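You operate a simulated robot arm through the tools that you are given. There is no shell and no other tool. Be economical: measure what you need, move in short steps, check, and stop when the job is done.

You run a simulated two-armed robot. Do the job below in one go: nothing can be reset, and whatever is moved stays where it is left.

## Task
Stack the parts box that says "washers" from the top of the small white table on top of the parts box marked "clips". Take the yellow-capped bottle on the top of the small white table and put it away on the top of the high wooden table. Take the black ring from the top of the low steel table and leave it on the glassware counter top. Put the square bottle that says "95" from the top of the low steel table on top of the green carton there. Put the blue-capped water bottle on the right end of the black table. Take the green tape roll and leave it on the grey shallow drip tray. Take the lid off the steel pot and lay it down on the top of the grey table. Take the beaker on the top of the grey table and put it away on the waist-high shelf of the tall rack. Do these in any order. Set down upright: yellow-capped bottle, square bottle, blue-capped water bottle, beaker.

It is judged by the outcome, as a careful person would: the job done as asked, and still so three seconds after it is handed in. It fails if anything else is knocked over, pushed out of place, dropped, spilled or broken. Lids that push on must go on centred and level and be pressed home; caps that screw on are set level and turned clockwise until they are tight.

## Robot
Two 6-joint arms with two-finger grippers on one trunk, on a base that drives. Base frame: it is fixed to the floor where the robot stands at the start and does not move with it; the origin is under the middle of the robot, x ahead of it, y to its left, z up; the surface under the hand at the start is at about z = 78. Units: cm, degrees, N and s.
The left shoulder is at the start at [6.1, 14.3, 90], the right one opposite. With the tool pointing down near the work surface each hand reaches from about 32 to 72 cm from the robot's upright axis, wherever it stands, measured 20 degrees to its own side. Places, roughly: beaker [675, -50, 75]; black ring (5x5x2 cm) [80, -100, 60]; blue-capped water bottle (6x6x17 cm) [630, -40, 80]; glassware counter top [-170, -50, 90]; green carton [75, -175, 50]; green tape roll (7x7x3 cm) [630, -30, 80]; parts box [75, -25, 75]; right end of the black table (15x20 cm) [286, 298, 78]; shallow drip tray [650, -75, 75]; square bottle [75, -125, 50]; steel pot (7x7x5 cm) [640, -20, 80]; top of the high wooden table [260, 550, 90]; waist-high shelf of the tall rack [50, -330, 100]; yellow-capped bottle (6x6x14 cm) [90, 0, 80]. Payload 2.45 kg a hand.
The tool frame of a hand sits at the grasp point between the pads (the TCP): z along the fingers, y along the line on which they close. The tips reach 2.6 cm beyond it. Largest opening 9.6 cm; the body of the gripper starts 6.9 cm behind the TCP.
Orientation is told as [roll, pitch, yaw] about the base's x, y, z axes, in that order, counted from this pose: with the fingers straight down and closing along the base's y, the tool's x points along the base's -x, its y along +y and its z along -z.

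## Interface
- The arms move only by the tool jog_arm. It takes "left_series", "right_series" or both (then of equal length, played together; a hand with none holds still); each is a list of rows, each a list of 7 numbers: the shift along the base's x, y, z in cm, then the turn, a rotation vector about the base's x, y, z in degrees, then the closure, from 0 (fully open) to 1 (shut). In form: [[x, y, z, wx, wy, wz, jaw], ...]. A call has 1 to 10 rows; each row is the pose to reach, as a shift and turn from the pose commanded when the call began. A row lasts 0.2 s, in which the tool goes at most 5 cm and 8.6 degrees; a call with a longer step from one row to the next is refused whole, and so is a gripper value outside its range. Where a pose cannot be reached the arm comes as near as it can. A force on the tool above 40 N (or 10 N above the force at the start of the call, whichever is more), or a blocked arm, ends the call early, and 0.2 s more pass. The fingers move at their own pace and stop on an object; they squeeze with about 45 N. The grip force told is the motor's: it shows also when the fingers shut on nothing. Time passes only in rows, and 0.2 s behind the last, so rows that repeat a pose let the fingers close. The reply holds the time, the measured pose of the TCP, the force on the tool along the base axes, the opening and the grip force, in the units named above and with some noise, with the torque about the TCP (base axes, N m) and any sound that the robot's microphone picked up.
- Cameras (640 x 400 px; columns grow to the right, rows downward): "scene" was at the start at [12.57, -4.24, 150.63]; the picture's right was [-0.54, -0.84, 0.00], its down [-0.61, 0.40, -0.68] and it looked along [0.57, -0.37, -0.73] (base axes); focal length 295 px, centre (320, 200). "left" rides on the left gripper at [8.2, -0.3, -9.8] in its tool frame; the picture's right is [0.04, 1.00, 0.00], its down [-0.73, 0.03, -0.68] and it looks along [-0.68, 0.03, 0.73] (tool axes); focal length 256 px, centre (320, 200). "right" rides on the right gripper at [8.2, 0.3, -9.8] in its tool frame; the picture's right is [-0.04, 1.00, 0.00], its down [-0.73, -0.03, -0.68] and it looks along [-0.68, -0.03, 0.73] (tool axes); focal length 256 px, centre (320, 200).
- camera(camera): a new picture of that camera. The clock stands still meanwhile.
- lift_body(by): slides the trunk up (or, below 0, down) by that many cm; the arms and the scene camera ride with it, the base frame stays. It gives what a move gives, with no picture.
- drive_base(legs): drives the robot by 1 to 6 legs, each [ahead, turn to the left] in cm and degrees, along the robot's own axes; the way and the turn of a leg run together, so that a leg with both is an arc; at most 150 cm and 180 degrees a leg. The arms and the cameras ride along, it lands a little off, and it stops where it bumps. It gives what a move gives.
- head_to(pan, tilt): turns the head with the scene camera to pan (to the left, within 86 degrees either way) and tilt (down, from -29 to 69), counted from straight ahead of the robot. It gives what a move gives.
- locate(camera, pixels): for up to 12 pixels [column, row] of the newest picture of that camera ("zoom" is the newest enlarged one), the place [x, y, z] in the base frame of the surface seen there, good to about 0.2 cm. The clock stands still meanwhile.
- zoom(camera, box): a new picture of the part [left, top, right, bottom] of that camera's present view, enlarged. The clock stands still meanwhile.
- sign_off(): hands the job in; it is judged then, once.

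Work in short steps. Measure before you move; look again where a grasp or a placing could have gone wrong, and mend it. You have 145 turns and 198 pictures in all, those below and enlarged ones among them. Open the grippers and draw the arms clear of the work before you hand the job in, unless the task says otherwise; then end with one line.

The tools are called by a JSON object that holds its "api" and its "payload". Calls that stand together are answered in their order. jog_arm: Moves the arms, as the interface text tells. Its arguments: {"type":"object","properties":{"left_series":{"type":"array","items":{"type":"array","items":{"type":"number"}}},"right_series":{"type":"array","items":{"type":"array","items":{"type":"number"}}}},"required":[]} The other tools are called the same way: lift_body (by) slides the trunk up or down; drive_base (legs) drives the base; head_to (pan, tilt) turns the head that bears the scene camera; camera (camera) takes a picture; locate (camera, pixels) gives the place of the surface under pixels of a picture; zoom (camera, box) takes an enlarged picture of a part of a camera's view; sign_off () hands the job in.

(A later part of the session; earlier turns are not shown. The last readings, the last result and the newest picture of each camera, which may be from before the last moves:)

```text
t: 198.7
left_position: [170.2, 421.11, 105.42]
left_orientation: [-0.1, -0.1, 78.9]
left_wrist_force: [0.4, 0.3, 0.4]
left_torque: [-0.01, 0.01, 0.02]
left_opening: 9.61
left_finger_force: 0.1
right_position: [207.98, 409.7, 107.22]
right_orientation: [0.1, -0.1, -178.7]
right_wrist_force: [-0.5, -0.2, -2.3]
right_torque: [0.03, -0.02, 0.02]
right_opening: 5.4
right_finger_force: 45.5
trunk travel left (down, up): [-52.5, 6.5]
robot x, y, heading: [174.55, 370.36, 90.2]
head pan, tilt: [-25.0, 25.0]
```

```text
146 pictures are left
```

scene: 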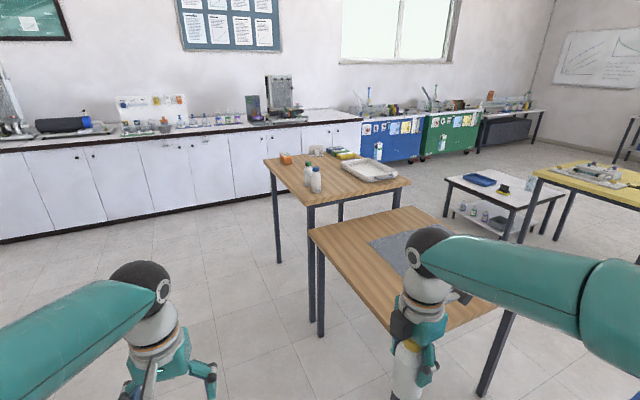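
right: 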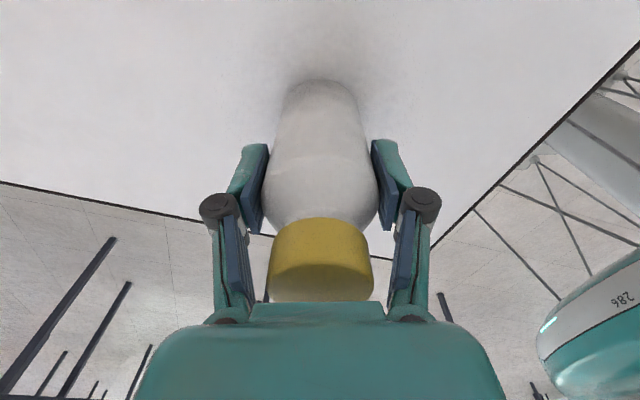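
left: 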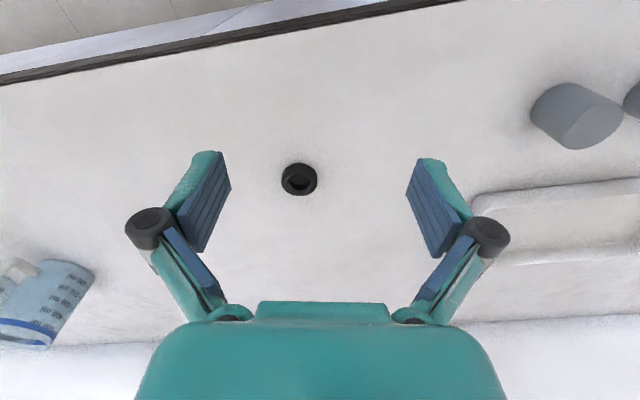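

The high table's free area is around (350,187). I measure its edges, items and free spots.

{"api": "locate", "payload": {"camera": "scene", "pixels": [[311, 203], [267, 161], [407, 182], [340, 192], [345, 180], [315, 192], [290, 170], [308, 180], [380, 182], [287, 165]]}}

{"api": "zoom", "payload": {"camera": "scene", "box": [250, 130, 430, 230]}}

```text
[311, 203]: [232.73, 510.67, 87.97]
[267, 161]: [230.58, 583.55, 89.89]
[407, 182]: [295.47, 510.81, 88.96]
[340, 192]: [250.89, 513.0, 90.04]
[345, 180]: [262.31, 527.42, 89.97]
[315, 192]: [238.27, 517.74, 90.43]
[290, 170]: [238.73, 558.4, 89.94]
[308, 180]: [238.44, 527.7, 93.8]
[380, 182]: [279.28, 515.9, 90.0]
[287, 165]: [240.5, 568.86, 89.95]
```

```text
3.56 times, centred on (340, 180) of scene
```

zoom: 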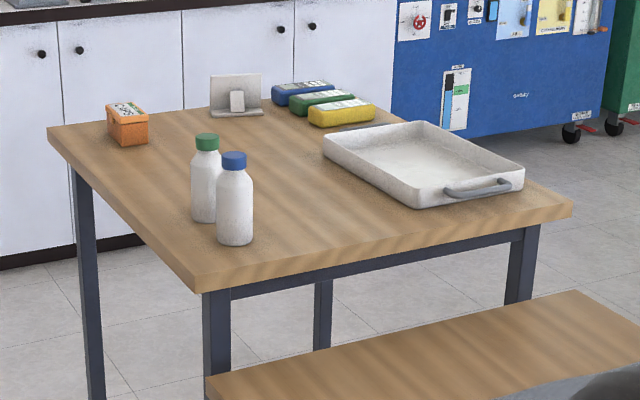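

The table spans x 230–297, y 510–584; I'll set the bottle at about (243,550) from the west side. I drive to about (160,572), turning in small steps, with trunk raised 6 cm.

{"api": "lift_body", "payload": {"by": 6}}

{"api": "drive_base", "payload": {"legs": [[0, 4.5], [102, 0], [100, 0]]}}

{"api": "drive_base", "payload": {"legs": [[0, -47]]}}

{"api": "drive_base", "payload": {"legs": [[0, -47]]}}

{"api": "head_to", "payload": {"pan": 0, "tilt": 35}}

{"api": "camera", "payload": {"camera": "scene"}}

```text
t: 199.7
left_position: [170.23, 421.21, 111.62]
left_orientation: [-0.1, 0.0, 78.9]
left_wrist_force: [-0.2, 0.1, 0.5]
left_torque: [0.01, -0.03, -0.02]
left_opening: 9.61
left_finger_force: 0.1
right_position: [207.9, 409.73, 113.2]
right_orientation: [0.2, -0.1, -178.7]
right_wrist_force: [0.3, -0.5, -2.9]
right_torque: [0.01, 0.0, 0.01]
right_opening: 5.41
right_finger_force: 45.0
trunk travel left (down, up): [-58.5, 0.5]
robot x, y, heading: [174.55, 370.68, 89.8]
head pan, tilt: [-25.0, 25.0]
```

```text
t: 210.3
left_position: [152.48, 620.24, 111.47]
left_orientation: [0.0, 0.0, 82.8]
left_wrist_force: [0.0, -0.1, -0.6]
left_torque: [0.0, -0.06, 0.01]
left_opening: 9.6
left_finger_force: 0.1
right_position: [190.82, 611.5, 113.2]
right_orientation: [0.2, -0.1, -174.7]
right_wrist_force: [0.2, 0.5, -2.6]
right_torque: [-0.04, 0.01, 0.01]
right_opening: 5.41
right_finger_force: 45.0
trunk travel left (down, up): [-58.5, 0.5]
robot x, y, heading: [160.45, 569.8, 93.6]
head pan, tilt: [-25.0, 25.0]
```

```text
t: 213.1
left_position: [191.86, 610.15, 111.55]
left_orientation: [0.1, 0.0, 35.8]
left_wrist_force: [0.6, 0.0, 0.7]
left_torque: [0.01, -0.01, 0.01]
left_opening: 9.61
left_finger_force: 0.0
right_position: [211.7, 575.9, 113.18]
right_orientation: [0.3, -0.2, 138.3]
right_wrist_force: [-0.6, -0.1, -2.3]
right_torque: [0.02, 0.01, -0.02]
right_opening: 5.39
right_finger_force: 44.7
trunk travel left (down, up): [-58.5, 0.5]
robot x, y, heading: [158.44, 572.19, 47.2]
head pan, tilt: [-25.0, 25.0]
```

```text
t: 215.9
left_position: [209.16, 572.96, 111.58]
left_orientation: [0.0, 0.2, -11.6]
left_wrist_force: [0.5, 0.8, -0.5]
left_torque: [-0.04, 0.01, -0.01]
left_opening: 9.6
left_finger_force: 0.1
right_position: [197.44, 535.32, 113.19]
right_orientation: [0.3, -0.2, 90.8]
right_wrist_force: [0.1, 0.1, -2.5]
right_torque: [0.0, 0.04, -0.01]
right_opening: 5.42
right_finger_force: 45.2
trunk travel left (down, up): [-58.5, 0.5]
robot x, y, heading: [157.98, 575.5, 0.2]
head pan, tilt: [-25.0, 25.0]
```

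```text
t: 216.8
left_position: [208.97, 573.0, 111.71]
left_orientation: [0.0, 0.0, -11.7]
left_wrist_force: [-0.5, 0.1, -0.4]
left_torque: [-0.06, 0.03, 0.01]
left_opening: 9.59
left_finger_force: 0.1
right_position: [197.35, 535.41, 113.21]
right_orientation: [0.2, 0.1, 90.8]
right_wrist_force: [-1.0, -0.2, -2.8]
right_torque: [-0.03, -0.01, -0.04]
right_opening: 5.41
right_finger_force: 45.0
trunk travel left (down, up): [-58.5, 0.5]
robot x, y, heading: [158.04, 575.19, 0.0]
head pan, tilt: [0.0, 35.0]
```

```text
144 pictures are left
```

scene: 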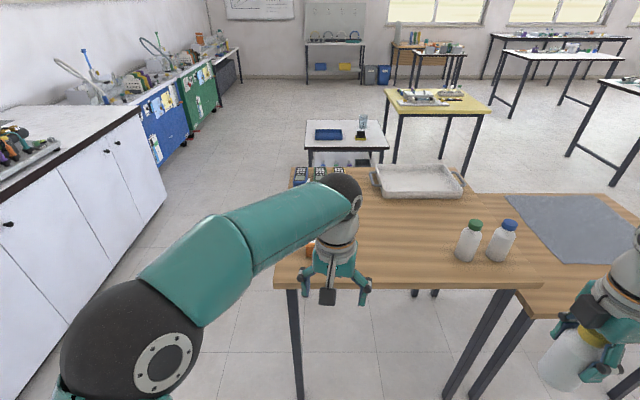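

I drive 25 cm ahead and measure the target spot and standing bottles.

{"api": "drive_base", "payload": {"legs": [[25, 0]]}}

{"api": "head_to", "payload": {"pan": -20, "tilt": 48}}

{"api": "camera", "payload": {"camera": "scene"}}

```text
t: 218.7
left_position: [234.34, 572.77, 111.54]
left_orientation: [0.0, 0.1, -12.0]
left_wrist_force: [0.3, 1.0, 0.2]
left_torque: [-0.02, 0.04, 0.01]
left_opening: 9.6
left_finger_force: 0.1
right_position: [222.67, 535.31, 113.18]
right_orientation: [0.3, -0.1, 90.7]
right_wrist_force: [0.4, -0.3, -3.6]
right_torque: [-0.02, 0.05, -0.02]
right_opening: 5.38
right_finger_force: 45.7
trunk travel left (down, up): [-58.5, 0.5]
robot x, y, heading: [183.77, 575.58, -0.1]
head pan, tilt: [0.0, 35.0]
```

```text
t: 219.5
left_position: [234.22, 572.8, 111.83]
left_orientation: [-0.1, 0.0, -12.0]
left_wrist_force: [-0.5, 0.6, 0.7]
left_torque: [-0.01, 0.01, -0.01]
left_opening: 9.57
left_finger_force: 0.1
right_position: [222.45, 535.25, 113.3]
right_orientation: [0.2, 0.0, 90.6]
right_wrist_force: [-0.6, 0.3, -3.2]
right_torque: [-0.01, 0.0, -0.01]
right_opening: 5.4
right_finger_force: 45.3
trunk travel left (down, up): [-58.5, 0.5]
robot x, y, heading: [183.71, 575.59, -0.0]
head pan, tilt: [-20.0, 48.0]
```

```text
143 pictures are left
```

scene: 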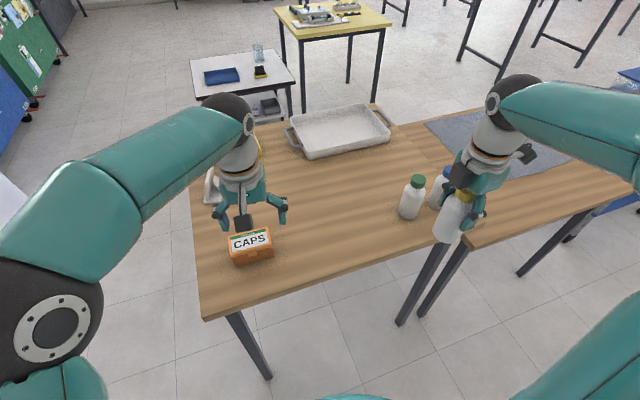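

The free zone is around (340,220). I verify the spot and the green-capped bottle's place.

{"api": "locate", "payload": {"camera": "scene", "pixels": [[340, 230], [345, 210], [412, 215], [416, 180], [270, 240], [330, 200]]}}

```text
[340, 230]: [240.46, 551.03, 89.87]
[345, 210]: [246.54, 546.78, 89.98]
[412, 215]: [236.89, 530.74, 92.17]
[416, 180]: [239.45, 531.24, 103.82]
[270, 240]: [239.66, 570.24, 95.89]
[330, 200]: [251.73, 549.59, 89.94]
```

Target (244,551) is clear by 17 cm on each side. I move +y first, then x, and lower to a hair above the surface.

{"api": "jog_arm", "payload": {"right_series": [[0, 4, 0, 0, 0, 0, 1], [0, 8, 0, 0, 0, 0, 1], [2, 12, 0, 0, 0, 0, 1], [5, 15.7, 0, 0, 0, 0, 1], [9.5, 15.7, 0, 0, 0, 0, 1], [14, 15.7, 0, 0, 0, 0, 1], [18, 15.7, -1, 0, 0, 0, 1], [21.5, 15.7, -4, 0, 0, 0, 1], [21.5, 15.7, -8.5, 0, 0, 0, 1], [21.5, 15.7, -12.5, 0, 0, 0, 1]]}}

{"api": "zoom", "payload": {"camera": "scene", "box": [240, 140, 480, 290]}}

```text
t: 221.7
left_position: [234.45, 572.81, 111.64]
left_orientation: [0.0, 0.0, -11.8]
left_wrist_force: [1.1, -0.7, -0.5]
left_torque: [0.01, 0.04, 0.02]
left_opening: 9.62
left_finger_force: 0.1
right_position: [244.03, 550.88, 100.78]
right_orientation: [0.4, -0.3, 90.6]
right_wrist_force: [-0.4, -0.5, -3.7]
right_torque: [0.03, 0.0, 0.0]
right_opening: 5.44
right_finger_force: 45.0
trunk travel left (down, up): [-58.5, 0.5]
robot x, y, heading: [183.93, 575.39, -0.1]
head pan, tilt: [-20.0, 48.0]
```

```text
2.67 times, centred on (360, 215) of scene
```

zoom: 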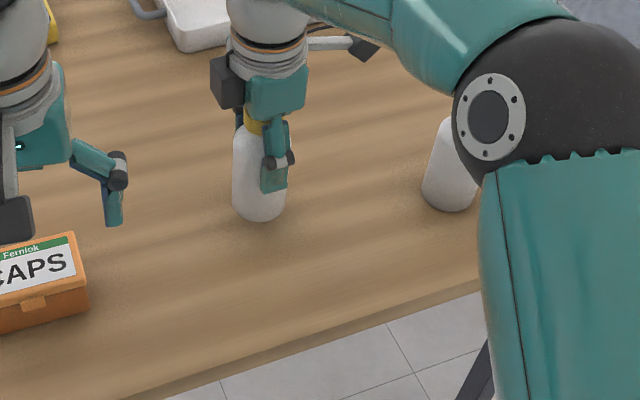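

The bottle hangs upright about 2.5 cm above the table. I lower it to contact.

{"api": "jog_arm", "payload": {"right_series": [[0, 0, -1.2, 0, 0, 0, 1], [0, 0, -2, 0, 0, 0, 1], [0, 0, -2.3, 0, 0, 0, 1], [0, 0, -2.45, 0, 0, 0, 1], [0, 0, -2.55, 0, 0, 0, 1]]}}

```text
t: 222.9
left_position: [234.17, 572.73, 111.82]
left_orientation: [-0.1, -0.1, -11.9]
left_wrist_force: [-0.5, -0.2, 0.6]
left_torque: [0.02, 0.01, -0.02]
left_opening: 9.59
left_finger_force: 0.1
right_position: [243.89, 550.96, 98.44]
right_orientation: [0.1, -0.1, 90.6]
right_wrist_force: [-0.9, -0.1, 6.4]
right_torque: [-0.11, -0.12, 0.01]
right_opening: 5.41
right_finger_force: 44.6
trunk travel left (down, up): [-58.5, 0.5]
robot x, y, heading: [183.73, 575.7, -0.5]
head pan, tilt: [-20.0, 48.0]
```

Contact is felt (6.4 N up). I open, rise, and check that the bottle stands.

{"api": "jog_arm", "payload": {"right_series": [[0, 0, 0, 0, 0, 0, 0.5], [0, 0, 0, 0, 0, 0, 0], [0, 0, 0, 0, 0, 0, 0], [0, 0, 0, 0, 0, 0, 0], [0, 0, 4.5, 0, 0, 0, 0], [0, 0, 9, 0, 0, 0, 0], [0, 0, 13.5, 0, 0, 0, 0], [-4, 0, 16, 0, 0, 0, 0], [-8.5, 0, 16, 0, 0, 0, 0], [-13, 0, 16, 0, 0, 0, 0]]}}

{"api": "camera", "payload": {"camera": "scene"}}

```text
t: 225.1
left_position: [234.16, 572.74, 111.77]
left_orientation: [0.0, -0.1, -11.9]
left_wrist_force: [-0.2, 0.4, -0.3]
left_torque: [0.0, -0.03, 0.01]
left_opening: 9.61
left_finger_force: 0.0
right_position: [230.64, 550.98, 114.48]
right_orientation: [0.0, -0.2, 90.6]
right_wrist_force: [-0.3, 0.4, 0.1]
right_torque: [-0.02, -0.05, 0.0]
right_opening: 9.6
right_finger_force: 0.0
trunk travel left (down, up): [-58.5, 0.5]
robot x, y, heading: [183.56, 575.64, 0.0]
head pan, tilt: [-20.0, 48.0]
```

```text
141 pictures are left
```

scene: 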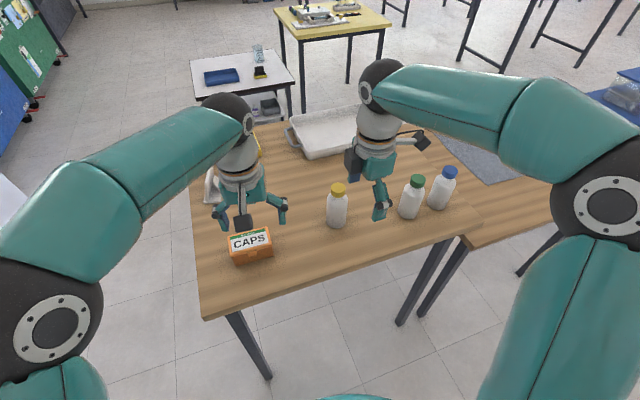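

The yellow-capped bottle stands on the high table. I back away and drive back down the aisle toward y≈80.

{"api": "drive_base", "payload": {"legs": [[-25, 0], [0, -45]]}}

{"api": "drive_base", "payload": {"legs": [[0, -44]]}}

{"api": "drive_base", "payload": {"legs": [[150, 0], [150, 0]]}}

{"api": "head_to", "payload": {"pan": 50, "tilt": 15}}

{"api": "camera", "payload": {"camera": "scene"}}

```text
t: 229.3
left_position: [192.3, 537.57, 111.74]
left_orientation: [0.1, 0.0, -57.2]
left_wrist_force: [0.4, 0.3, 0.5]
left_torque: [-0.01, 0.04, -0.03]
left_opening: 9.61
left_finger_force: 0.1
right_position: [174.48, 524.49, 114.2]
right_orientation: [0.2, -0.1, 45.3]
right_wrist_force: [0.0, 0.5, -0.1]
right_torque: [0.02, 0.01, 0.02]
right_opening: 9.58
right_finger_force: 0.1
trunk travel left (down, up): [-58.5, 0.5]
robot x, y, heading: [160.97, 578.08, -45.1]
head pan, tilt: [-20.0, 48.0]
```

```text
t: 232.0
left_position: [156.06, 526.81, 111.97]
left_orientation: [0.0, -0.1, -100.2]
left_wrist_force: [-0.6, -0.5, -0.8]
left_torque: [0.0, -0.04, 0.01]
left_opening: 9.59
left_finger_force: 0.1
right_position: [134.48, 529.35, 114.31]
right_orientation: [0.3, -0.1, 2.4]
right_wrist_force: [-1.2, 0.4, -1.2]
right_torque: [0.0, -0.03, 0.0]
right_opening: 9.62
right_finger_force: 0.0
trunk travel left (down, up): [-58.5, 0.5]
robot x, y, heading: [164.63, 578.2, -88.2]
head pan, tilt: [-20.0, 48.0]
stopped in leg 1: the robot was blocked; the commanded pose is now the measured one
```

```text
t: 246.6
left_position: [169.13, 227.11, 111.99]
left_orientation: [0.0, 0.0, -99.8]
left_wrist_force: [0.5, -0.2, 0.1]
left_torque: [0.01, -0.04, 0.0]
left_opening: 9.6
left_finger_force: 0.0
right_position: [147.45, 229.45, 114.35]
right_orientation: [0.3, -0.1, 2.9]
right_wrist_force: [0.5, -0.3, 0.2]
right_torque: [0.01, 0.01, -0.05]
right_opening: 9.59
right_finger_force: 0.1
trunk travel left (down, up): [-58.5, 0.5]
robot x, y, heading: [177.12, 277.97, -87.7]
head pan, tilt: [-20.0, 48.0]
```

```text
t: 248.1
left_position: [168.99, 227.23, 112.01]
left_orientation: [0.0, -0.1, -99.8]
left_wrist_force: [-0.5, 0.3, 0.8]
left_torque: [0.0, 0.01, -0.02]
left_opening: 9.61
left_finger_force: 0.1
right_position: [147.45, 229.51, 114.36]
right_orientation: [0.2, -0.2, 2.8]
right_wrist_force: [0.8, 0.3, 0.4]
right_torque: [-0.01, 0.02, -0.01]
right_opening: 9.58
right_finger_force: 0.0
trunk travel left (down, up): [-58.5, 0.5]
robot x, y, heading: [177.03, 277.83, -87.4]
head pan, tilt: [50.0, 15.0]
```

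```text
140 pictures are left
```

scene: 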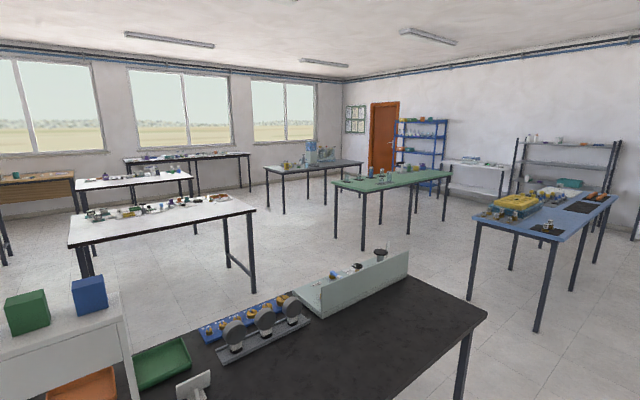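

I measure the black table's parts and the farther tables (grey at (310,165), green (395,180), blue (545,215)).

{"api": "locate", "payload": {"camera": "scene", "pixels": [[484, 318], [405, 277], [380, 350], [160, 365], [80, 380], [30, 350], [315, 166], [335, 180], [420, 188], [475, 222], [610, 205], [255, 210]]}}

{"api": "zoom", "payload": {"camera": "scene", "box": [230, 120, 470, 270]}}

{"api": "zoom", "payload": {"camera": "scene", "box": [0, 240, 500, 400]}}

```text
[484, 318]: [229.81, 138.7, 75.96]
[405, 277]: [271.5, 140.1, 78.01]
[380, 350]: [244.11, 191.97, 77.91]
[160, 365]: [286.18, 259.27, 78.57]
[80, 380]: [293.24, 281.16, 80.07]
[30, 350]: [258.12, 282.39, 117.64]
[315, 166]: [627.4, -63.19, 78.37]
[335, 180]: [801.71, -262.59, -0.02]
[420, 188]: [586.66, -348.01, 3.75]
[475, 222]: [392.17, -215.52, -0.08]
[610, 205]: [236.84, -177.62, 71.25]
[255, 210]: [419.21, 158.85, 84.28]
```

```text
2.67 times, centred on (350, 195) of scene
```

zoom: 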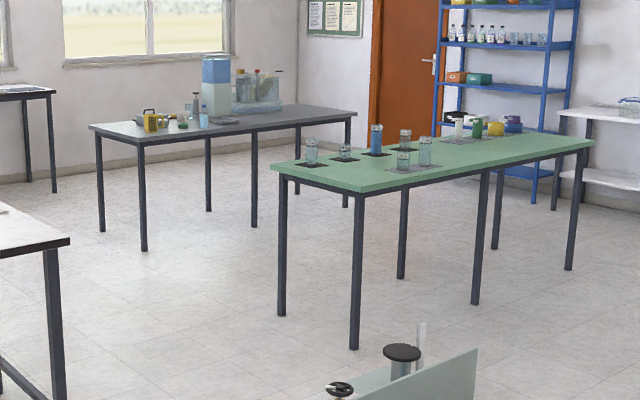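

```text
1.28 times, centred on (250, 320) of scene
```

zoom: 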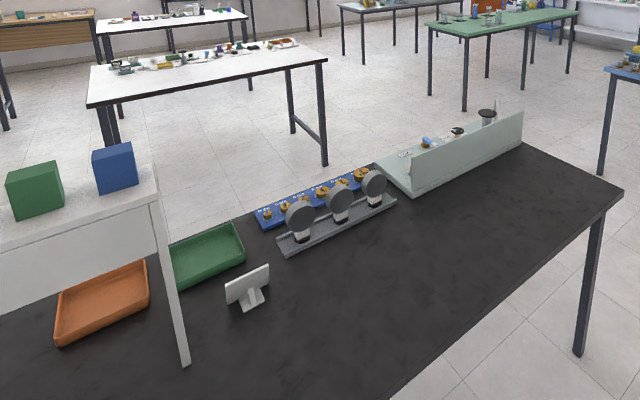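

I continue to about (180,85) and turn east to look along the cross aisle.

{"api": "drive_base", "payload": {"legs": [[150, 0], [45, 0], [0, 44]]}}

{"api": "drive_base", "payload": {"legs": [[0, 40]]}}

{"api": "head_to", "payload": {"pan": 0, "tilt": 22}}

{"api": "camera", "payload": {"camera": "scene"}}

```text
t: 260.5
left_position: [215.98, 40.3, 112.1]
left_orientation: [-0.2, -0.1, -55.5]
left_wrist_force: [0.8, 0.6, 0.8]
left_torque: [-0.05, 0.06, 0.01]
left_opening: 9.56
left_finger_force: 0.1
right_position: [198.96, 26.87, 114.61]
right_orientation: [0.2, 0.0, 47.2]
right_wrist_force: [0.6, 0.9, 0.4]
right_torque: [-0.07, 0.05, 0.01]
right_opening: 9.6
right_finger_force: 0.1
trunk travel left (down, up): [-58.5, 0.5]
robot x, y, heading: [183.15, 79.78, -43.3]
head pan, tilt: [50.0, 15.0]
stopped in leg 3: the robot was blocked; the commanded pose is now the measured one
```

```text
t: 262.9
left_position: [233.9, 70.18, 112.06]
left_orientation: [0.1, 0.0, -15.7]
left_wrist_force: [0.9, -1.1, 0.9]
left_torque: [-0.03, -0.01, -0.04]
left_opening: 9.6
left_finger_force: 0.0
right_position: [229.48, 48.73, 114.45]
right_orientation: [0.3, 0.0, 87.2]
right_wrist_force: [-0.2, 0.9, 0.1]
right_torque: [-0.04, 0.02, -0.01]
right_opening: 9.6
right_finger_force: 0.0
trunk travel left (down, up): [-58.5, 0.5]
robot x, y, heading: [183.46, 76.67, -3.7]
head pan, tilt: [50.0, 15.0]
```

```text
t: 264.1
left_position: [233.76, 69.97, 112.05]
left_orientation: [-0.1, -0.1, -15.6]
left_wrist_force: [-0.3, 0.5, 0.4]
left_torque: [0.03, 0.02, 0.01]
left_opening: 9.59
left_finger_force: 0.1
right_position: [229.42, 48.69, 114.56]
right_orientation: [0.3, -0.1, 87.3]
right_wrist_force: [0.1, 0.1, 0.7]
right_torque: [0.05, 0.0, 0.0]
right_opening: 9.6
right_finger_force: 0.2
trunk travel left (down, up): [-58.5, 0.5]
robot x, y, heading: [183.28, 76.71, -3.9]
head pan, tilt: [0.0, 22.0]
```

```text
137 pictures are left
```

scene: 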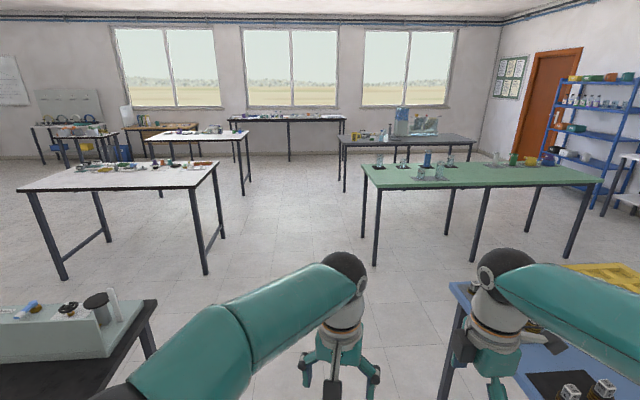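

The grey table is at (405,140). I zoom there and measure corners of tables bounding the route.

{"api": "zoom", "payload": {"camera": "scene", "box": [320, 90, 500, 200]}}

{"api": "locate", "payload": {"camera": "scene", "pixels": [[343, 146], [473, 143], [400, 144], [350, 136], [366, 188], [595, 183], [362, 168], [206, 190], [452, 290], [345, 118], [235, 122]]}}

```text
3.56 times, centred on (410, 145) of scene
```

zoom: 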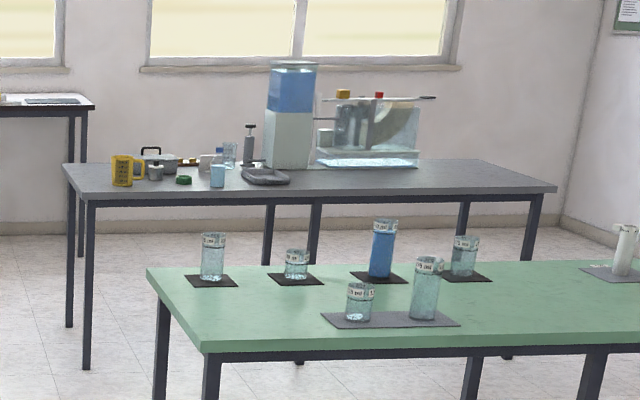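

```text
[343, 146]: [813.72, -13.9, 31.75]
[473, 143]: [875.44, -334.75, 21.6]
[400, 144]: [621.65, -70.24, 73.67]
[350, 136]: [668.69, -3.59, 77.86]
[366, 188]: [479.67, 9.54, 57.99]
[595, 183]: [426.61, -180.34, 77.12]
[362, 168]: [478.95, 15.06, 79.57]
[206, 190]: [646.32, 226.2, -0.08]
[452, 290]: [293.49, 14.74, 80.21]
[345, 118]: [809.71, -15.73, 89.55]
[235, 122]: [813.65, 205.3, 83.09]
```

Route: along y≈75 to x≈500, then diagonally into the aisle west of the grey table (x≥621). I drive the first part.

{"api": "drive_base", "payload": {"legs": [[0, 3.5], [150, 0], [150, 0], [17, 0]]}}

{"api": "drive_base", "payload": {"legs": [[0, -40]]}}

{"api": "camera", "payload": {"camera": "scene"}}

```text
t: 280.4
left_position: [552.22, 72.14, 112.04]
left_orientation: [0.0, -0.1, -12.0]
left_wrist_force: [0.8, 0.6, -0.6]
left_torque: [0.0, 0.06, -0.02]
left_opening: 9.61
left_finger_force: 0.1
right_position: [549.17, 50.57, 114.36]
right_orientation: [0.4, -0.1, 90.8]
right_wrist_force: [1.1, 0.5, 0.3]
right_torque: [-0.03, 0.06, -0.03]
right_opening: 9.59
right_finger_force: 0.0
trunk travel left (down, up): [-58.5, 0.5]
robot x, y, heading: [501.8, 75.53, -0.5]
head pan, tilt: [0.0, 22.0]
```

```text
t: 282.9
left_position: [537.92, 40.29, 112.13]
left_orientation: [0.0, 0.0, -52.2]
left_wrist_force: [-0.3, -0.1, -0.7]
left_torque: [-0.01, 0.03, 0.07]
left_opening: 9.61
left_finger_force: 0.1
right_position: [521.56, 25.79, 114.49]
right_orientation: [0.2, 0.0, 50.7]
right_wrist_force: [-0.5, -0.4, -0.3]
right_torque: [0.02, 0.01, 0.01]
right_opening: 9.6
right_finger_force: 0.1
trunk travel left (down, up): [-58.5, 0.5]
robot x, y, heading: [503.44, 77.97, -40.3]
head pan, tilt: [0.0, 22.0]
```

```text
135 pictures are left
```

scene: 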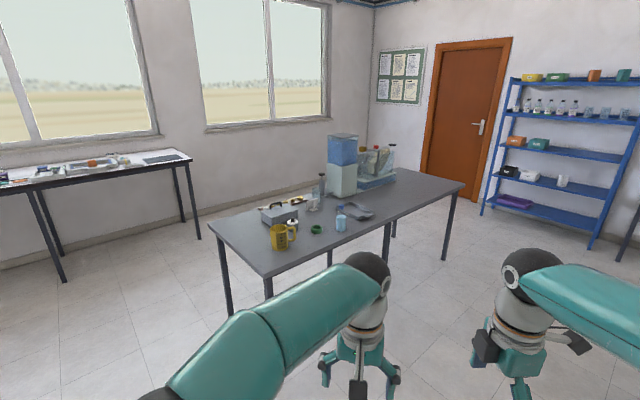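

{"api": "zoom", "payload": {"camera": "scene", "box": [200, 120, 480, 290]}}

{"api": "locate", "payload": {"camera": "scene", "pixels": [[211, 221], [265, 276], [462, 187], [317, 228], [341, 212], [290, 224], [313, 197], [361, 210], [342, 190], [280, 235], [280, 212]]}}

```text
2.29 times, centred on (340, 205) of scene
```

zoom: 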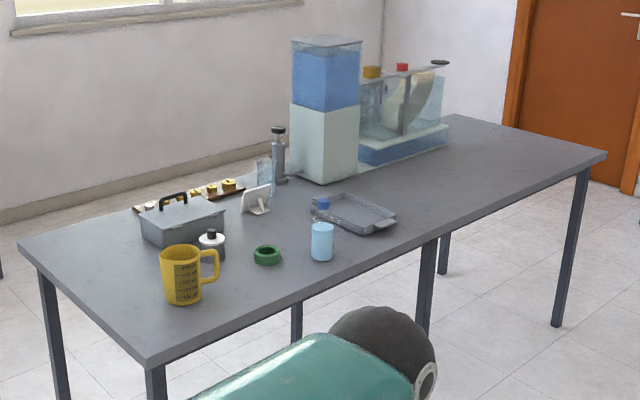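

```text
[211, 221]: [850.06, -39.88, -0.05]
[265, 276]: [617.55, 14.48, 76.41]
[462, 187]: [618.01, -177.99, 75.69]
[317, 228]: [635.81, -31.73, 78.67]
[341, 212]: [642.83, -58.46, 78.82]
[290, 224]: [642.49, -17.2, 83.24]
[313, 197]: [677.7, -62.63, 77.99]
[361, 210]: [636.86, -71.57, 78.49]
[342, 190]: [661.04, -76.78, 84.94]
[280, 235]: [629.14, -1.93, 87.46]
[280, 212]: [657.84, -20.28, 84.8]
```

Measured: pot (642,-17), tape (636,-32), water bottle (~634,-45), drip tray (~645,-70), beaker (~677,-60); table west edge x≈618. I drive to about (570,-38) facing it.

{"api": "drive_base", "payload": {"legs": [[0, -20], [132, 0]]}}

{"api": "drive_base", "payload": {"legs": [[0, 30]]}}

{"api": "drive_base", "payload": {"legs": [[0, 30]]}}

{"api": "head_to", "payload": {"pan": 0, "tilt": 42}}

{"api": "camera", "payload": {"camera": "scene"}}

```text
t: 290.9
left_position: [588.02, -84.87, 112.07]
left_orientation: [-0.1, -0.1, -72.8]
left_wrist_force: [-0.4, -1.0, 0.4]
left_torque: [0.01, 0.0, 0.03]
left_opening: 9.6
left_finger_force: 0.0
right_position: [567.73, -92.61, 114.65]
right_orientation: [0.3, -0.1, 30.1]
right_wrist_force: [0.4, -0.5, 0.0]
right_torque: [0.0, -0.01, -0.01]
right_opening: 9.63
right_finger_force: 0.0
trunk travel left (down, up): [-58.5, 0.5]
robot x, y, heading: [569.29, -37.53, -60.9]
head pan, tilt: [0.0, 22.0]
```

```text
t: 292.9
left_position: [609.58, -68.99, 112.21]
left_orientation: [0.1, 0.0, -42.5]
left_wrist_force: [0.5, 0.1, -0.3]
left_torque: [-0.02, -0.03, 0.0]
left_opening: 9.63
left_finger_force: 0.0
right_position: [595.89, -86.01, 114.61]
right_orientation: [0.3, -0.2, 60.2]
right_wrist_force: [0.4, 0.1, 0.1]
right_torque: [-0.01, 0.03, 0.0]
right_opening: 9.61
right_finger_force: 0.1
trunk travel left (down, up): [-58.5, 0.5]
robot x, y, heading: [567.99, -39.46, -30.6]
head pan, tilt: [0.0, 22.0]
```

```text
t: 294.9
left_position: [618.75, -44.19, 112.2]
left_orientation: [0.1, -0.1, -12.6]
left_wrist_force: [0.3, 0.9, -0.2]
left_torque: [-0.01, -0.01, 0.0]
left_opening: 9.63
left_finger_force: 0.0
right_position: [615.49, -65.82, 114.67]
right_orientation: [0.4, -0.2, 90.3]
right_wrist_force: [0.3, -0.1, -0.4]
right_torque: [0.0, 0.02, 0.0]
right_opening: 9.59
right_finger_force: 0.0
trunk travel left (down, up): [-58.5, 0.5]
robot x, y, heading: [567.89, -41.46, -0.9]
head pan, tilt: [0.0, 22.0]
```

```text
t: 295.8
left_position: [618.78, -44.4, 112.38]
left_orientation: [0.1, -0.2, -12.5]
left_wrist_force: [0.1, -1.1, -0.2]
left_torque: [0.07, -0.01, -0.02]
left_opening: 9.61
left_finger_force: 0.2
right_position: [615.41, -65.99, 114.69]
right_orientation: [0.2, -0.2, 90.2]
right_wrist_force: [0.4, 0.4, -0.3]
right_torque: [0.05, -0.01, -0.02]
right_opening: 9.57
right_finger_force: 0.0
trunk travel left (down, up): [-58.5, 0.5]
robot x, y, heading: [567.78, -41.97, -1.0]
head pan, tilt: [0.0, 42.0]
```

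```text
133 pictures are left
```

scene: 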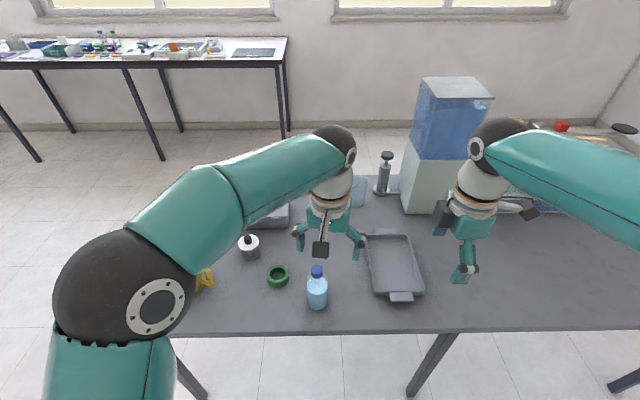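

I step 9 cm closer, lower the trunk 6 cm to normal height and take measurements.

{"api": "drive_base", "payload": {"legs": [[9, 0]]}}

{"api": "lift_body", "payload": {"by": -6}}

{"api": "head_to", "payload": {"pan": 5, "tilt": 50}}

{"api": "camera", "payload": {"camera": "scene"}}

{"api": "camera", "payload": {"camera": "left"}}

```text
t: 296.9
left_position: [627.86, -44.36, 112.07]
left_orientation: [0.0, 0.0, -12.4]
left_wrist_force: [0.4, 0.0, -0.2]
left_torque: [0.01, 0.03, -0.03]
left_opening: 9.61
left_finger_force: 0.0
right_position: [624.62, -65.91, 114.66]
right_orientation: [0.2, -0.1, 90.3]
right_wrist_force: [0.7, 0.3, 0.0]
right_torque: [0.02, 0.03, 0.01]
right_opening: 9.63
right_finger_force: 0.0
trunk travel left (down, up): [-58.5, 0.5]
robot x, y, heading: [577.34, -41.78, -1.1]
head pan, tilt: [0.0, 42.0]
```

```text
t: 297.9
left_position: [627.8, -44.23, 106.31]
left_orientation: [0.0, 0.0, -12.5]
left_wrist_force: [-0.7, 0.3, 1.0]
left_torque: [0.04, -0.01, -0.02]
left_opening: 9.61
left_finger_force: 0.1
right_position: [624.39, -65.96, 108.82]
right_orientation: [0.3, -0.2, 90.3]
right_wrist_force: [0.0, 0.2, -1.0]
right_torque: [-0.02, -0.02, -0.01]
right_opening: 9.63
right_finger_force: 0.0
trunk travel left (down, up): [-52.5, 6.5]
robot x, y, heading: [577.13, -42.14, -0.9]
head pan, tilt: [0.0, 42.0]
```

```text
t: 298.6
left_position: [627.67, -44.45, 106.38]
left_orientation: [0.1, -0.1, -12.5]
left_wrist_force: [-0.2, -0.1, -0.1]
left_torque: [-0.01, -0.03, 0.0]
left_opening: 9.59
left_finger_force: 0.1
right_position: [624.47, -65.9, 108.82]
right_orientation: [0.3, -0.1, 90.3]
right_wrist_force: [-0.6, 0.4, -0.5]
right_torque: [-0.02, -0.02, 0.02]
right_opening: 9.62
right_finger_force: 0.1
trunk travel left (down, up): [-52.5, 6.5]
robot x, y, heading: [577.1, -42.11, -1.0]
head pan, tilt: [5.0, 50.0]
```

```text
132 pictures are left
```

scene: 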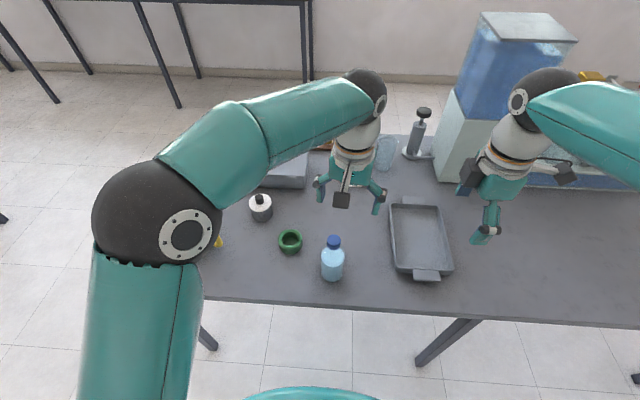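

```text
131 pictures are left
```

left: 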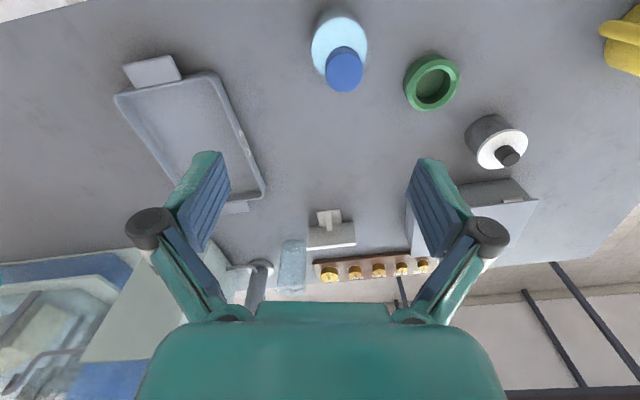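

The left view shows bottle (343,68), tape (432,82), pot (495,145), beaker (292,262), drip tray (190,130). I measure them.

{"api": "locate", "payload": {"camera": "left", "pixels": [[408, 82], [458, 78], [430, 58], [432, 107], [509, 155], [480, 150], [524, 142], [344, 68], [160, 120], [200, 175], [230, 130], [180, 90]]}}

{"api": "locate", "payload": {"camera": "scene", "pixels": [[261, 198], [250, 205], [272, 205], [333, 240], [322, 262], [343, 262], [390, 135], [385, 165], [420, 240], [393, 205], [437, 205], [450, 270]]}}

{"api": "zoom", "payload": {"camera": "scene", "box": [230, 120, 470, 290]}}

```text
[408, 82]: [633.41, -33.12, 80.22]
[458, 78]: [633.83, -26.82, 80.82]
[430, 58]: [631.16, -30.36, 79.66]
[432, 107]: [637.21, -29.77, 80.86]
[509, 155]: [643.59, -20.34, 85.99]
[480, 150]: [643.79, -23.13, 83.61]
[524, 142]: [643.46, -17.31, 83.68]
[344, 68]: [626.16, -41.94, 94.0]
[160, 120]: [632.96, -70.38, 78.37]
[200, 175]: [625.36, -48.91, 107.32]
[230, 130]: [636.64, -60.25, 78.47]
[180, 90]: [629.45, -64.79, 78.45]
```

```text
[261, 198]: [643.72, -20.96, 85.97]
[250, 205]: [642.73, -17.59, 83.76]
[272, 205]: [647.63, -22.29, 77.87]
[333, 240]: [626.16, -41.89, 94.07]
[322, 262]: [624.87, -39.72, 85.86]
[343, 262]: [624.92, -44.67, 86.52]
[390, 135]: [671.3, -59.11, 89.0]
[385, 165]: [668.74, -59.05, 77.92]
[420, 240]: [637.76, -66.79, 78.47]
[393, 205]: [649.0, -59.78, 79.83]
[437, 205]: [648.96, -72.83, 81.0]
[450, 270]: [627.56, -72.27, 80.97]
```

```text
2.35 times, centred on (350, 205) of scene
```

zoom: 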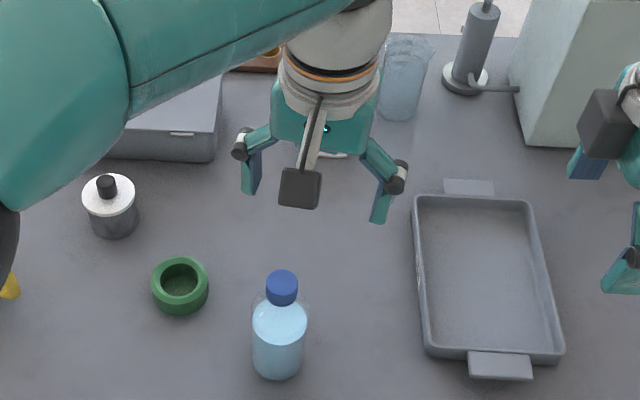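

Tape centre (634,-30), top 80.9; tray interior x 629–648, y -72…-61; lid centre (643.6,-20.2). The right hand (closing along x) suits tape to tray: I move the left hand aside and the right one over the tape.

{"api": "jog_arm", "payload": {"left_series": [[-2, 4.5, 0, 0, 0, 0, 0], [-4, 9, 0, 0, 0, 0, 0], [-6, 13.5, 0, 0, 0, 0, 0], [-8, 18, 0, 0, 0, 0, 0], [-10, 22, 0, 0, 0, 0, 0], [-12, 26, 0, 0, 0, 0, 0], [-13, 30, 0, 0, 0, 0, 0], [-13, 32, 0, 0, 0, 0, 0], [-13, 32, 0, 0, 0, 0, 0], [-13, 32, 0, 0, 0, 0, 0]], "right_series": [[1, 3, 0, 0, 0, 0, 0], [2, 7, 0, 0, 0, 0, 0], [3, 11, 0, 0, 0, 0, 0], [4, 15, 0, 0, 0, 0, 0], [5, 19.5, 0, 0, 0, 0, 0], [6, 24, 0, 0, 0, 0, 0], [7.5, 28.5, 0, 0, 0, 0, 0], [9, 33, 0, 0, 0, 0, 0], [9.6, 36, -3, 0, 0, 0, 0], [9.6, 36, -8, 0, 0, 0, 0]]}}

{"api": "camera", "payload": {"camera": "right"}}

```text
t: 301.0
left_position: [614.71, -12.31, 106.12]
left_orientation: [0.2, 0.1, -12.6]
left_wrist_force: [0.2, -0.8, 0.3]
left_torque: [0.0, -0.03, 0.0]
left_opening: 9.58
left_finger_force: 0.0
right_position: [635.48, -33.8, 100.56]
right_orientation: [0.3, -1.1, 86.2]
right_wrist_force: [0.1, 0.8, 0.0]
right_torque: [0.0, 0.0, 0.0]
right_opening: 9.6
right_finger_force: 0.0
right hand out of reach, approached as far as the arm can: row 8, 9, 10
trunk travel left (down, up): [-52.5, 6.5]
robot x, y, heading: [576.99, -42.09, -1.0]
head pan, tilt: [5.0, 50.0]
stopped in row 10 (right hand): the arm was blocked; the commanded pose is now the measured one
```

```text
129 pictures are left
```

right: 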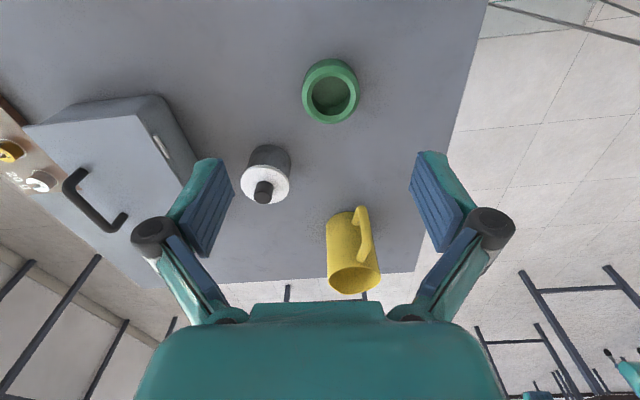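

The right wrist hits its limit at yaw 86° reaching inward. Since the tape is round, I turn the hand to about 35° yaw and come over the tape.

{"api": "jog_arm", "payload": {"right_series": [[0, 0, 0, 0, 1, -8, 0], [0, 0, 0, 0, 1, -16, 0], [0, 0, 0, 0, 1, -24, 0], [-0.5, 1, 0, 0, 1, -32, 0], [-1, 2, 0, 0, 1, -40, 0], [-1.4, 3.5, -2, 0, 1, -48, 0], [-1.4, 3.8, -6, 0, 1, -51, 0]]}}

{"api": "camera", "payload": {"camera": "right"}}

```text
t: 302.6
left_position: [614.74, -12.19, 106.36]
left_orientation: [0.0, -0.1, -12.6]
left_wrist_force: [0.3, 0.3, 0.5]
left_torque: [-0.03, -0.02, 0.0]
left_opening: 9.61
left_finger_force: 0.1
right_position: [634.74, -31.34, 94.13]
right_orientation: [1.7, 0.4, 33.4]
right_wrist_force: [-0.9, 0.1, -0.2]
right_torque: [0.0, 0.02, 0.05]
right_opening: 9.58
right_finger_force: 0.1
trunk travel left (down, up): [-52.5, 6.5]
robot x, y, heading: [577.2, -42.03, -1.0]
head pan, tilt: [5.0, 50.0]
```

```text
128 pictures are left
```

right: 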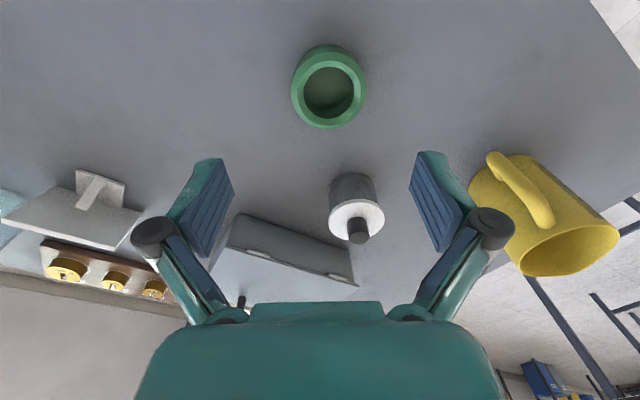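

Now reachable. I locate the tape rim in this view for final centring.

{"api": "locate", "payload": {"camera": "right", "pixels": [[292, 90], [366, 90], [329, 50], [329, 126], [344, 190]]}}

```text
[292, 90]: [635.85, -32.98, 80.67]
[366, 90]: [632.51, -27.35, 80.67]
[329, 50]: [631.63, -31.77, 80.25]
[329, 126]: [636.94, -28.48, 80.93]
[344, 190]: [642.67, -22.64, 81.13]
```

Tape centre (634.2,-30.2). I level the hand, centre, descend to z≈80.8 and grip.

{"api": "jog_arm", "payload": {"right_series": [[-0.5, 1.15, -3, -1.6, 0, 0, 0], [-0.5, 1.15, -7, -1.6, 0, 0, 0], [-0.5, 1.15, -11, -1.6, 0, 0, 0], [-0.5, 1.15, -13.3, -1.6, 0, 0, 0], [-0.5, 1.15, -13.3, -1.6, 0, 0, 0.4], [-0.5, 1.15, -13.3, -1.6, 0, 0, 0.8], [-0.5, 1.15, -13.3, -1.6, 0, 0, 1], [-0.5, 1.15, -13.3, -1.6, 0, 0, 1]]}}

{"api": "camera", "payload": {"camera": "right"}}

```text
t: 304.1
left_position: [614.59, -12.47, 106.22]
left_orientation: [0.1, -0.1, -12.6]
left_wrist_force: [0.2, -0.5, -0.5]
left_torque: [0.0, 0.01, 0.03]
left_opening: 9.61
left_finger_force: 0.1
right_position: [635.82, -30.95, 83.21]
right_orientation: [0.2, -1.6, 32.3]
right_wrist_force: [1.1, -5.6, 37.6]
right_torque: [-0.02, 0.47, 0.08]
right_opening: 1.33
right_finger_force: 10.4
trunk travel left (down, up): [-52.5, 6.5]
robot x, y, heading: [577.05, -42.1, -0.9]
head pan, tilt: [5.0, 50.0]
stopped in row 7 (right hand): the force on the tool passed its limit at 47 N (the readings are from after the stop); the commanded pose is now the measured one
```

```text
127 pictures are left
```

right: 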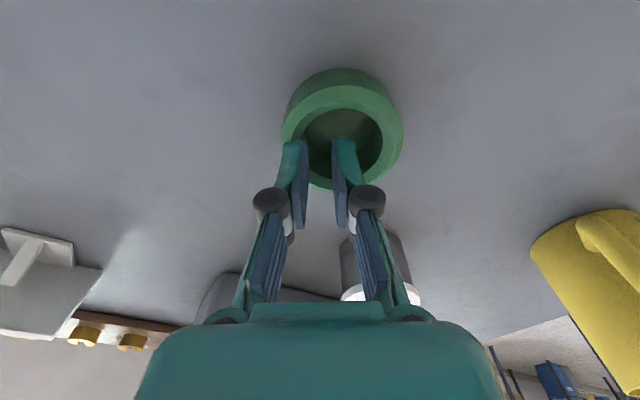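

The right arm is near its limit and landed off-centre on the rim; I rise straight up, then withdraw it and will use the left hand instead.

{"api": "jog_arm", "payload": {"right_series": [[0, 0, 2, 0, 0, 0, 1], [0, 0, 6, 0, 0, 0, 1], [-1, 0, 10, 0, 0, 0, 1], [-2, -3, 14, 0, 0, 0, 1], [-4, -6, 17, 0, 0, 0, 0.5], [-6, -10, 19, 0, 0, 0, 0], [-8, -14, 20, 0, 0, 0, 0], [-10, -18, 20, 0, 0, 0, 0], [-12, -22, 20, 0, 0, 0, 0], [-14, -26, 20, 0, 0, 0, 0]]}}

{"api": "jog_arm", "payload": {"right_series": [[-1, -4, 0, 0, 0, 0, 0], [-2, -8, 0, 0, 0, 0, 0], [-2, -12, 0, 0, 0, 0, 0], [-2, -16, 0, 0, 0, 0, 0]]}}

{"api": "camera", "payload": {"camera": "scene"}}

```text
refused: row 4 steps farther than a row can; nothing moved
```

```text
t: 305.1
left_position: [614.62, -12.35, 106.46]
left_orientation: [0.2, -0.1, -12.6]
left_wrist_force: [0.4, -0.4, -0.7]
left_torque: [-0.01, -0.01, -0.02]
left_opening: 9.59
left_finger_force: 0.0
right_position: [633.27, -46.55, 82.85]
right_orientation: [0.4, -0.6, 32.8]
right_wrist_force: [0.3, -1.0, 0.2]
right_torque: [0.02, -0.01, 0.02]
right_opening: 9.62
right_finger_force: 0.1
trunk travel left (down, up): [-52.5, 6.5]
robot x, y, heading: [577.05, -42.07, -0.8]
head pan, tilt: [5.0, 50.0]
```

```text
126 pictures are left
```

scene: 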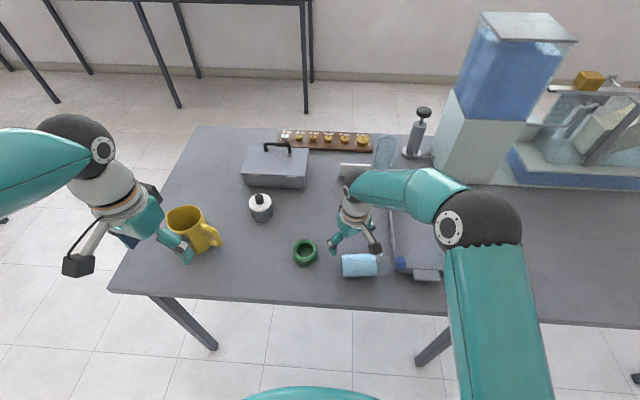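

My first call was refused and the second swept low: the water bottle now lies on its side at (360,265). It is capped; I raise the right hand straight up, then will re-erect it by placing it upright later.

{"api": "jog_arm", "payload": {"right_series": [[0, 0, 4, 0, 0, 0, 0], [0, 0, 8.5, 0, 0, 0, 0], [0, 0, 13, 0, 0, 0, 0], [0, 0, 17.5, 0, 0, 0, 0], [0, 0, 22, 0, 0, 0, 0]]}}

{"api": "camera", "payload": {"camera": "right"}}

{"api": "camera", "payload": {"camera": "scene"}}

```text
t: 306.2
left_position: [614.74, -12.28, 106.49]
left_orientation: [0.1, -0.2, -12.6]
left_wrist_force: [0.7, 0.2, 0.0]
left_torque: [0.0, 0.0, -0.01]
left_opening: 9.62
left_finger_force: 0.0
right_position: [633.25, -46.42, 104.8]
right_orientation: [0.3, -0.7, 32.9]
right_wrist_force: [-0.5, 0.4, -0.6]
right_torque: [0.0, 0.02, -0.02]
right_opening: 9.59
right_finger_force: 0.0
trunk travel left (down, up): [-52.5, 6.5]
robot x, y, heading: [577.07, -41.83, -0.9]
head pan, tilt: [5.0, 50.0]
```

```text
125 pictures are left
```

right: 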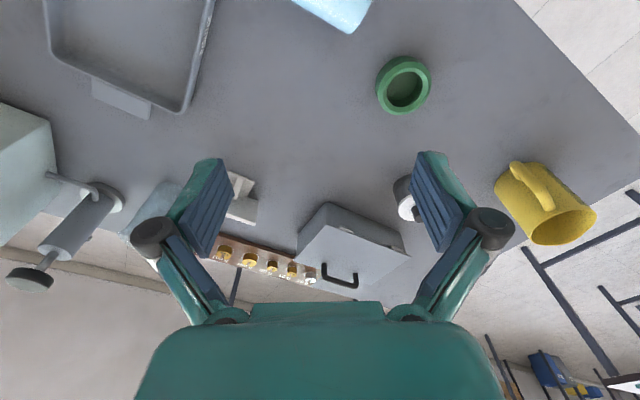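

```text
124 pictures are left
```

scene: 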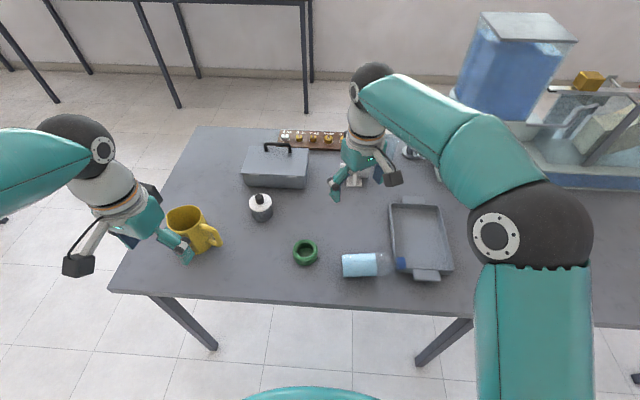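

Tape has slid slightly and the bottle lies along y with its cap by the tray. I withdraw the right hand at height and measure bottle, tape and tray again.

{"api": "jog_arm", "payload": {"right_series": [[-3, -3.5, 1, 0, 0, 0, 0], [-6, -7, 2, 0, 0, 0, 0], [-9, -10.5, 3, 0, 0, 0, 0], [-12, -14, 4, 0, 0, 0, 0], [-14, -18, 4, 0, 0, 0, 0], [-16, -22, 4, 0, 0, 0, 0], [-18, -26, 4, 0, 0, 0, 0], [-18, -30, 4, 0, 0, 0, 0]]}}

{"api": "camera", "payload": {"camera": "scene"}}

{"api": "locate", "payload": {"camera": "scene", "pixels": [[343, 254], [343, 276], [376, 253], [376, 275], [360, 263], [400, 262], [305, 243], [296, 252], [316, 252], [420, 240], [393, 205], [261, 198]]}}

{"api": "zoom", "payload": {"camera": "scene", "box": [230, 180, 470, 300]}}

```text
t: 308.1
left_position: [614.71, -12.25, 106.33]
left_orientation: [0.1, 0.1, -12.6]
left_wrist_force: [-0.1, -0.8, 0.3]
left_torque: [0.01, 0.02, 0.02]
left_opening: 9.6
left_finger_force: 0.0
right_position: [615.35, -76.51, 108.68]
right_orientation: [0.4, -0.7, 32.9]
right_wrist_force: [-0.4, 0.5, -0.5]
right_torque: [0.02, 0.02, -0.01]
right_opening: 9.61
right_finger_force: 0.0
trunk travel left (down, up): [-52.5, 6.5]
robot x, y, heading: [577.01, -42.11, -0.7]
head pan, tilt: [5.0, 50.0]
```

```text
123 pictures are left
```

scene: 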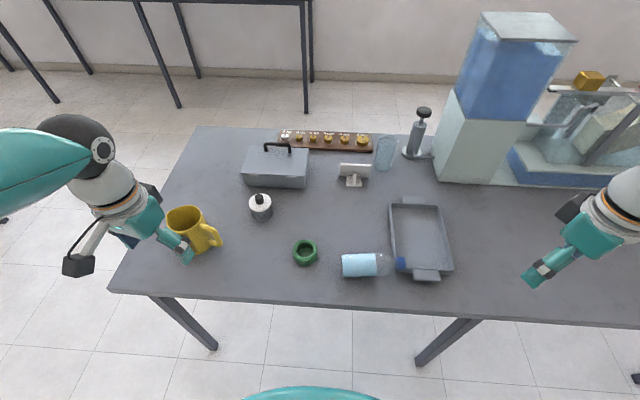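

```text
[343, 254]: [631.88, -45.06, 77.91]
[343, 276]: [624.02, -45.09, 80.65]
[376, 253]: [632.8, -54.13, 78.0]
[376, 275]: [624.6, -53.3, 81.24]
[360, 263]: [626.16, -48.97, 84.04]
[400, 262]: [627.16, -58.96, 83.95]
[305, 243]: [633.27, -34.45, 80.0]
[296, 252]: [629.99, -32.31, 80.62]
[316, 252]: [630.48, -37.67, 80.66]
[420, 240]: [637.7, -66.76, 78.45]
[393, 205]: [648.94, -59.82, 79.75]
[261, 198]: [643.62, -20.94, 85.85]
```

```text
2.67 times, centred on (350, 240) of scene
```

zoom: 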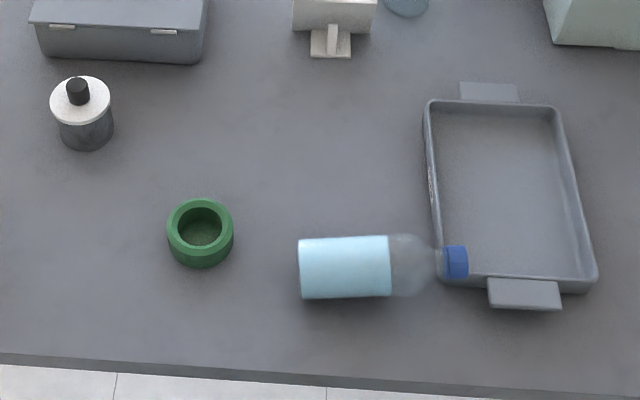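

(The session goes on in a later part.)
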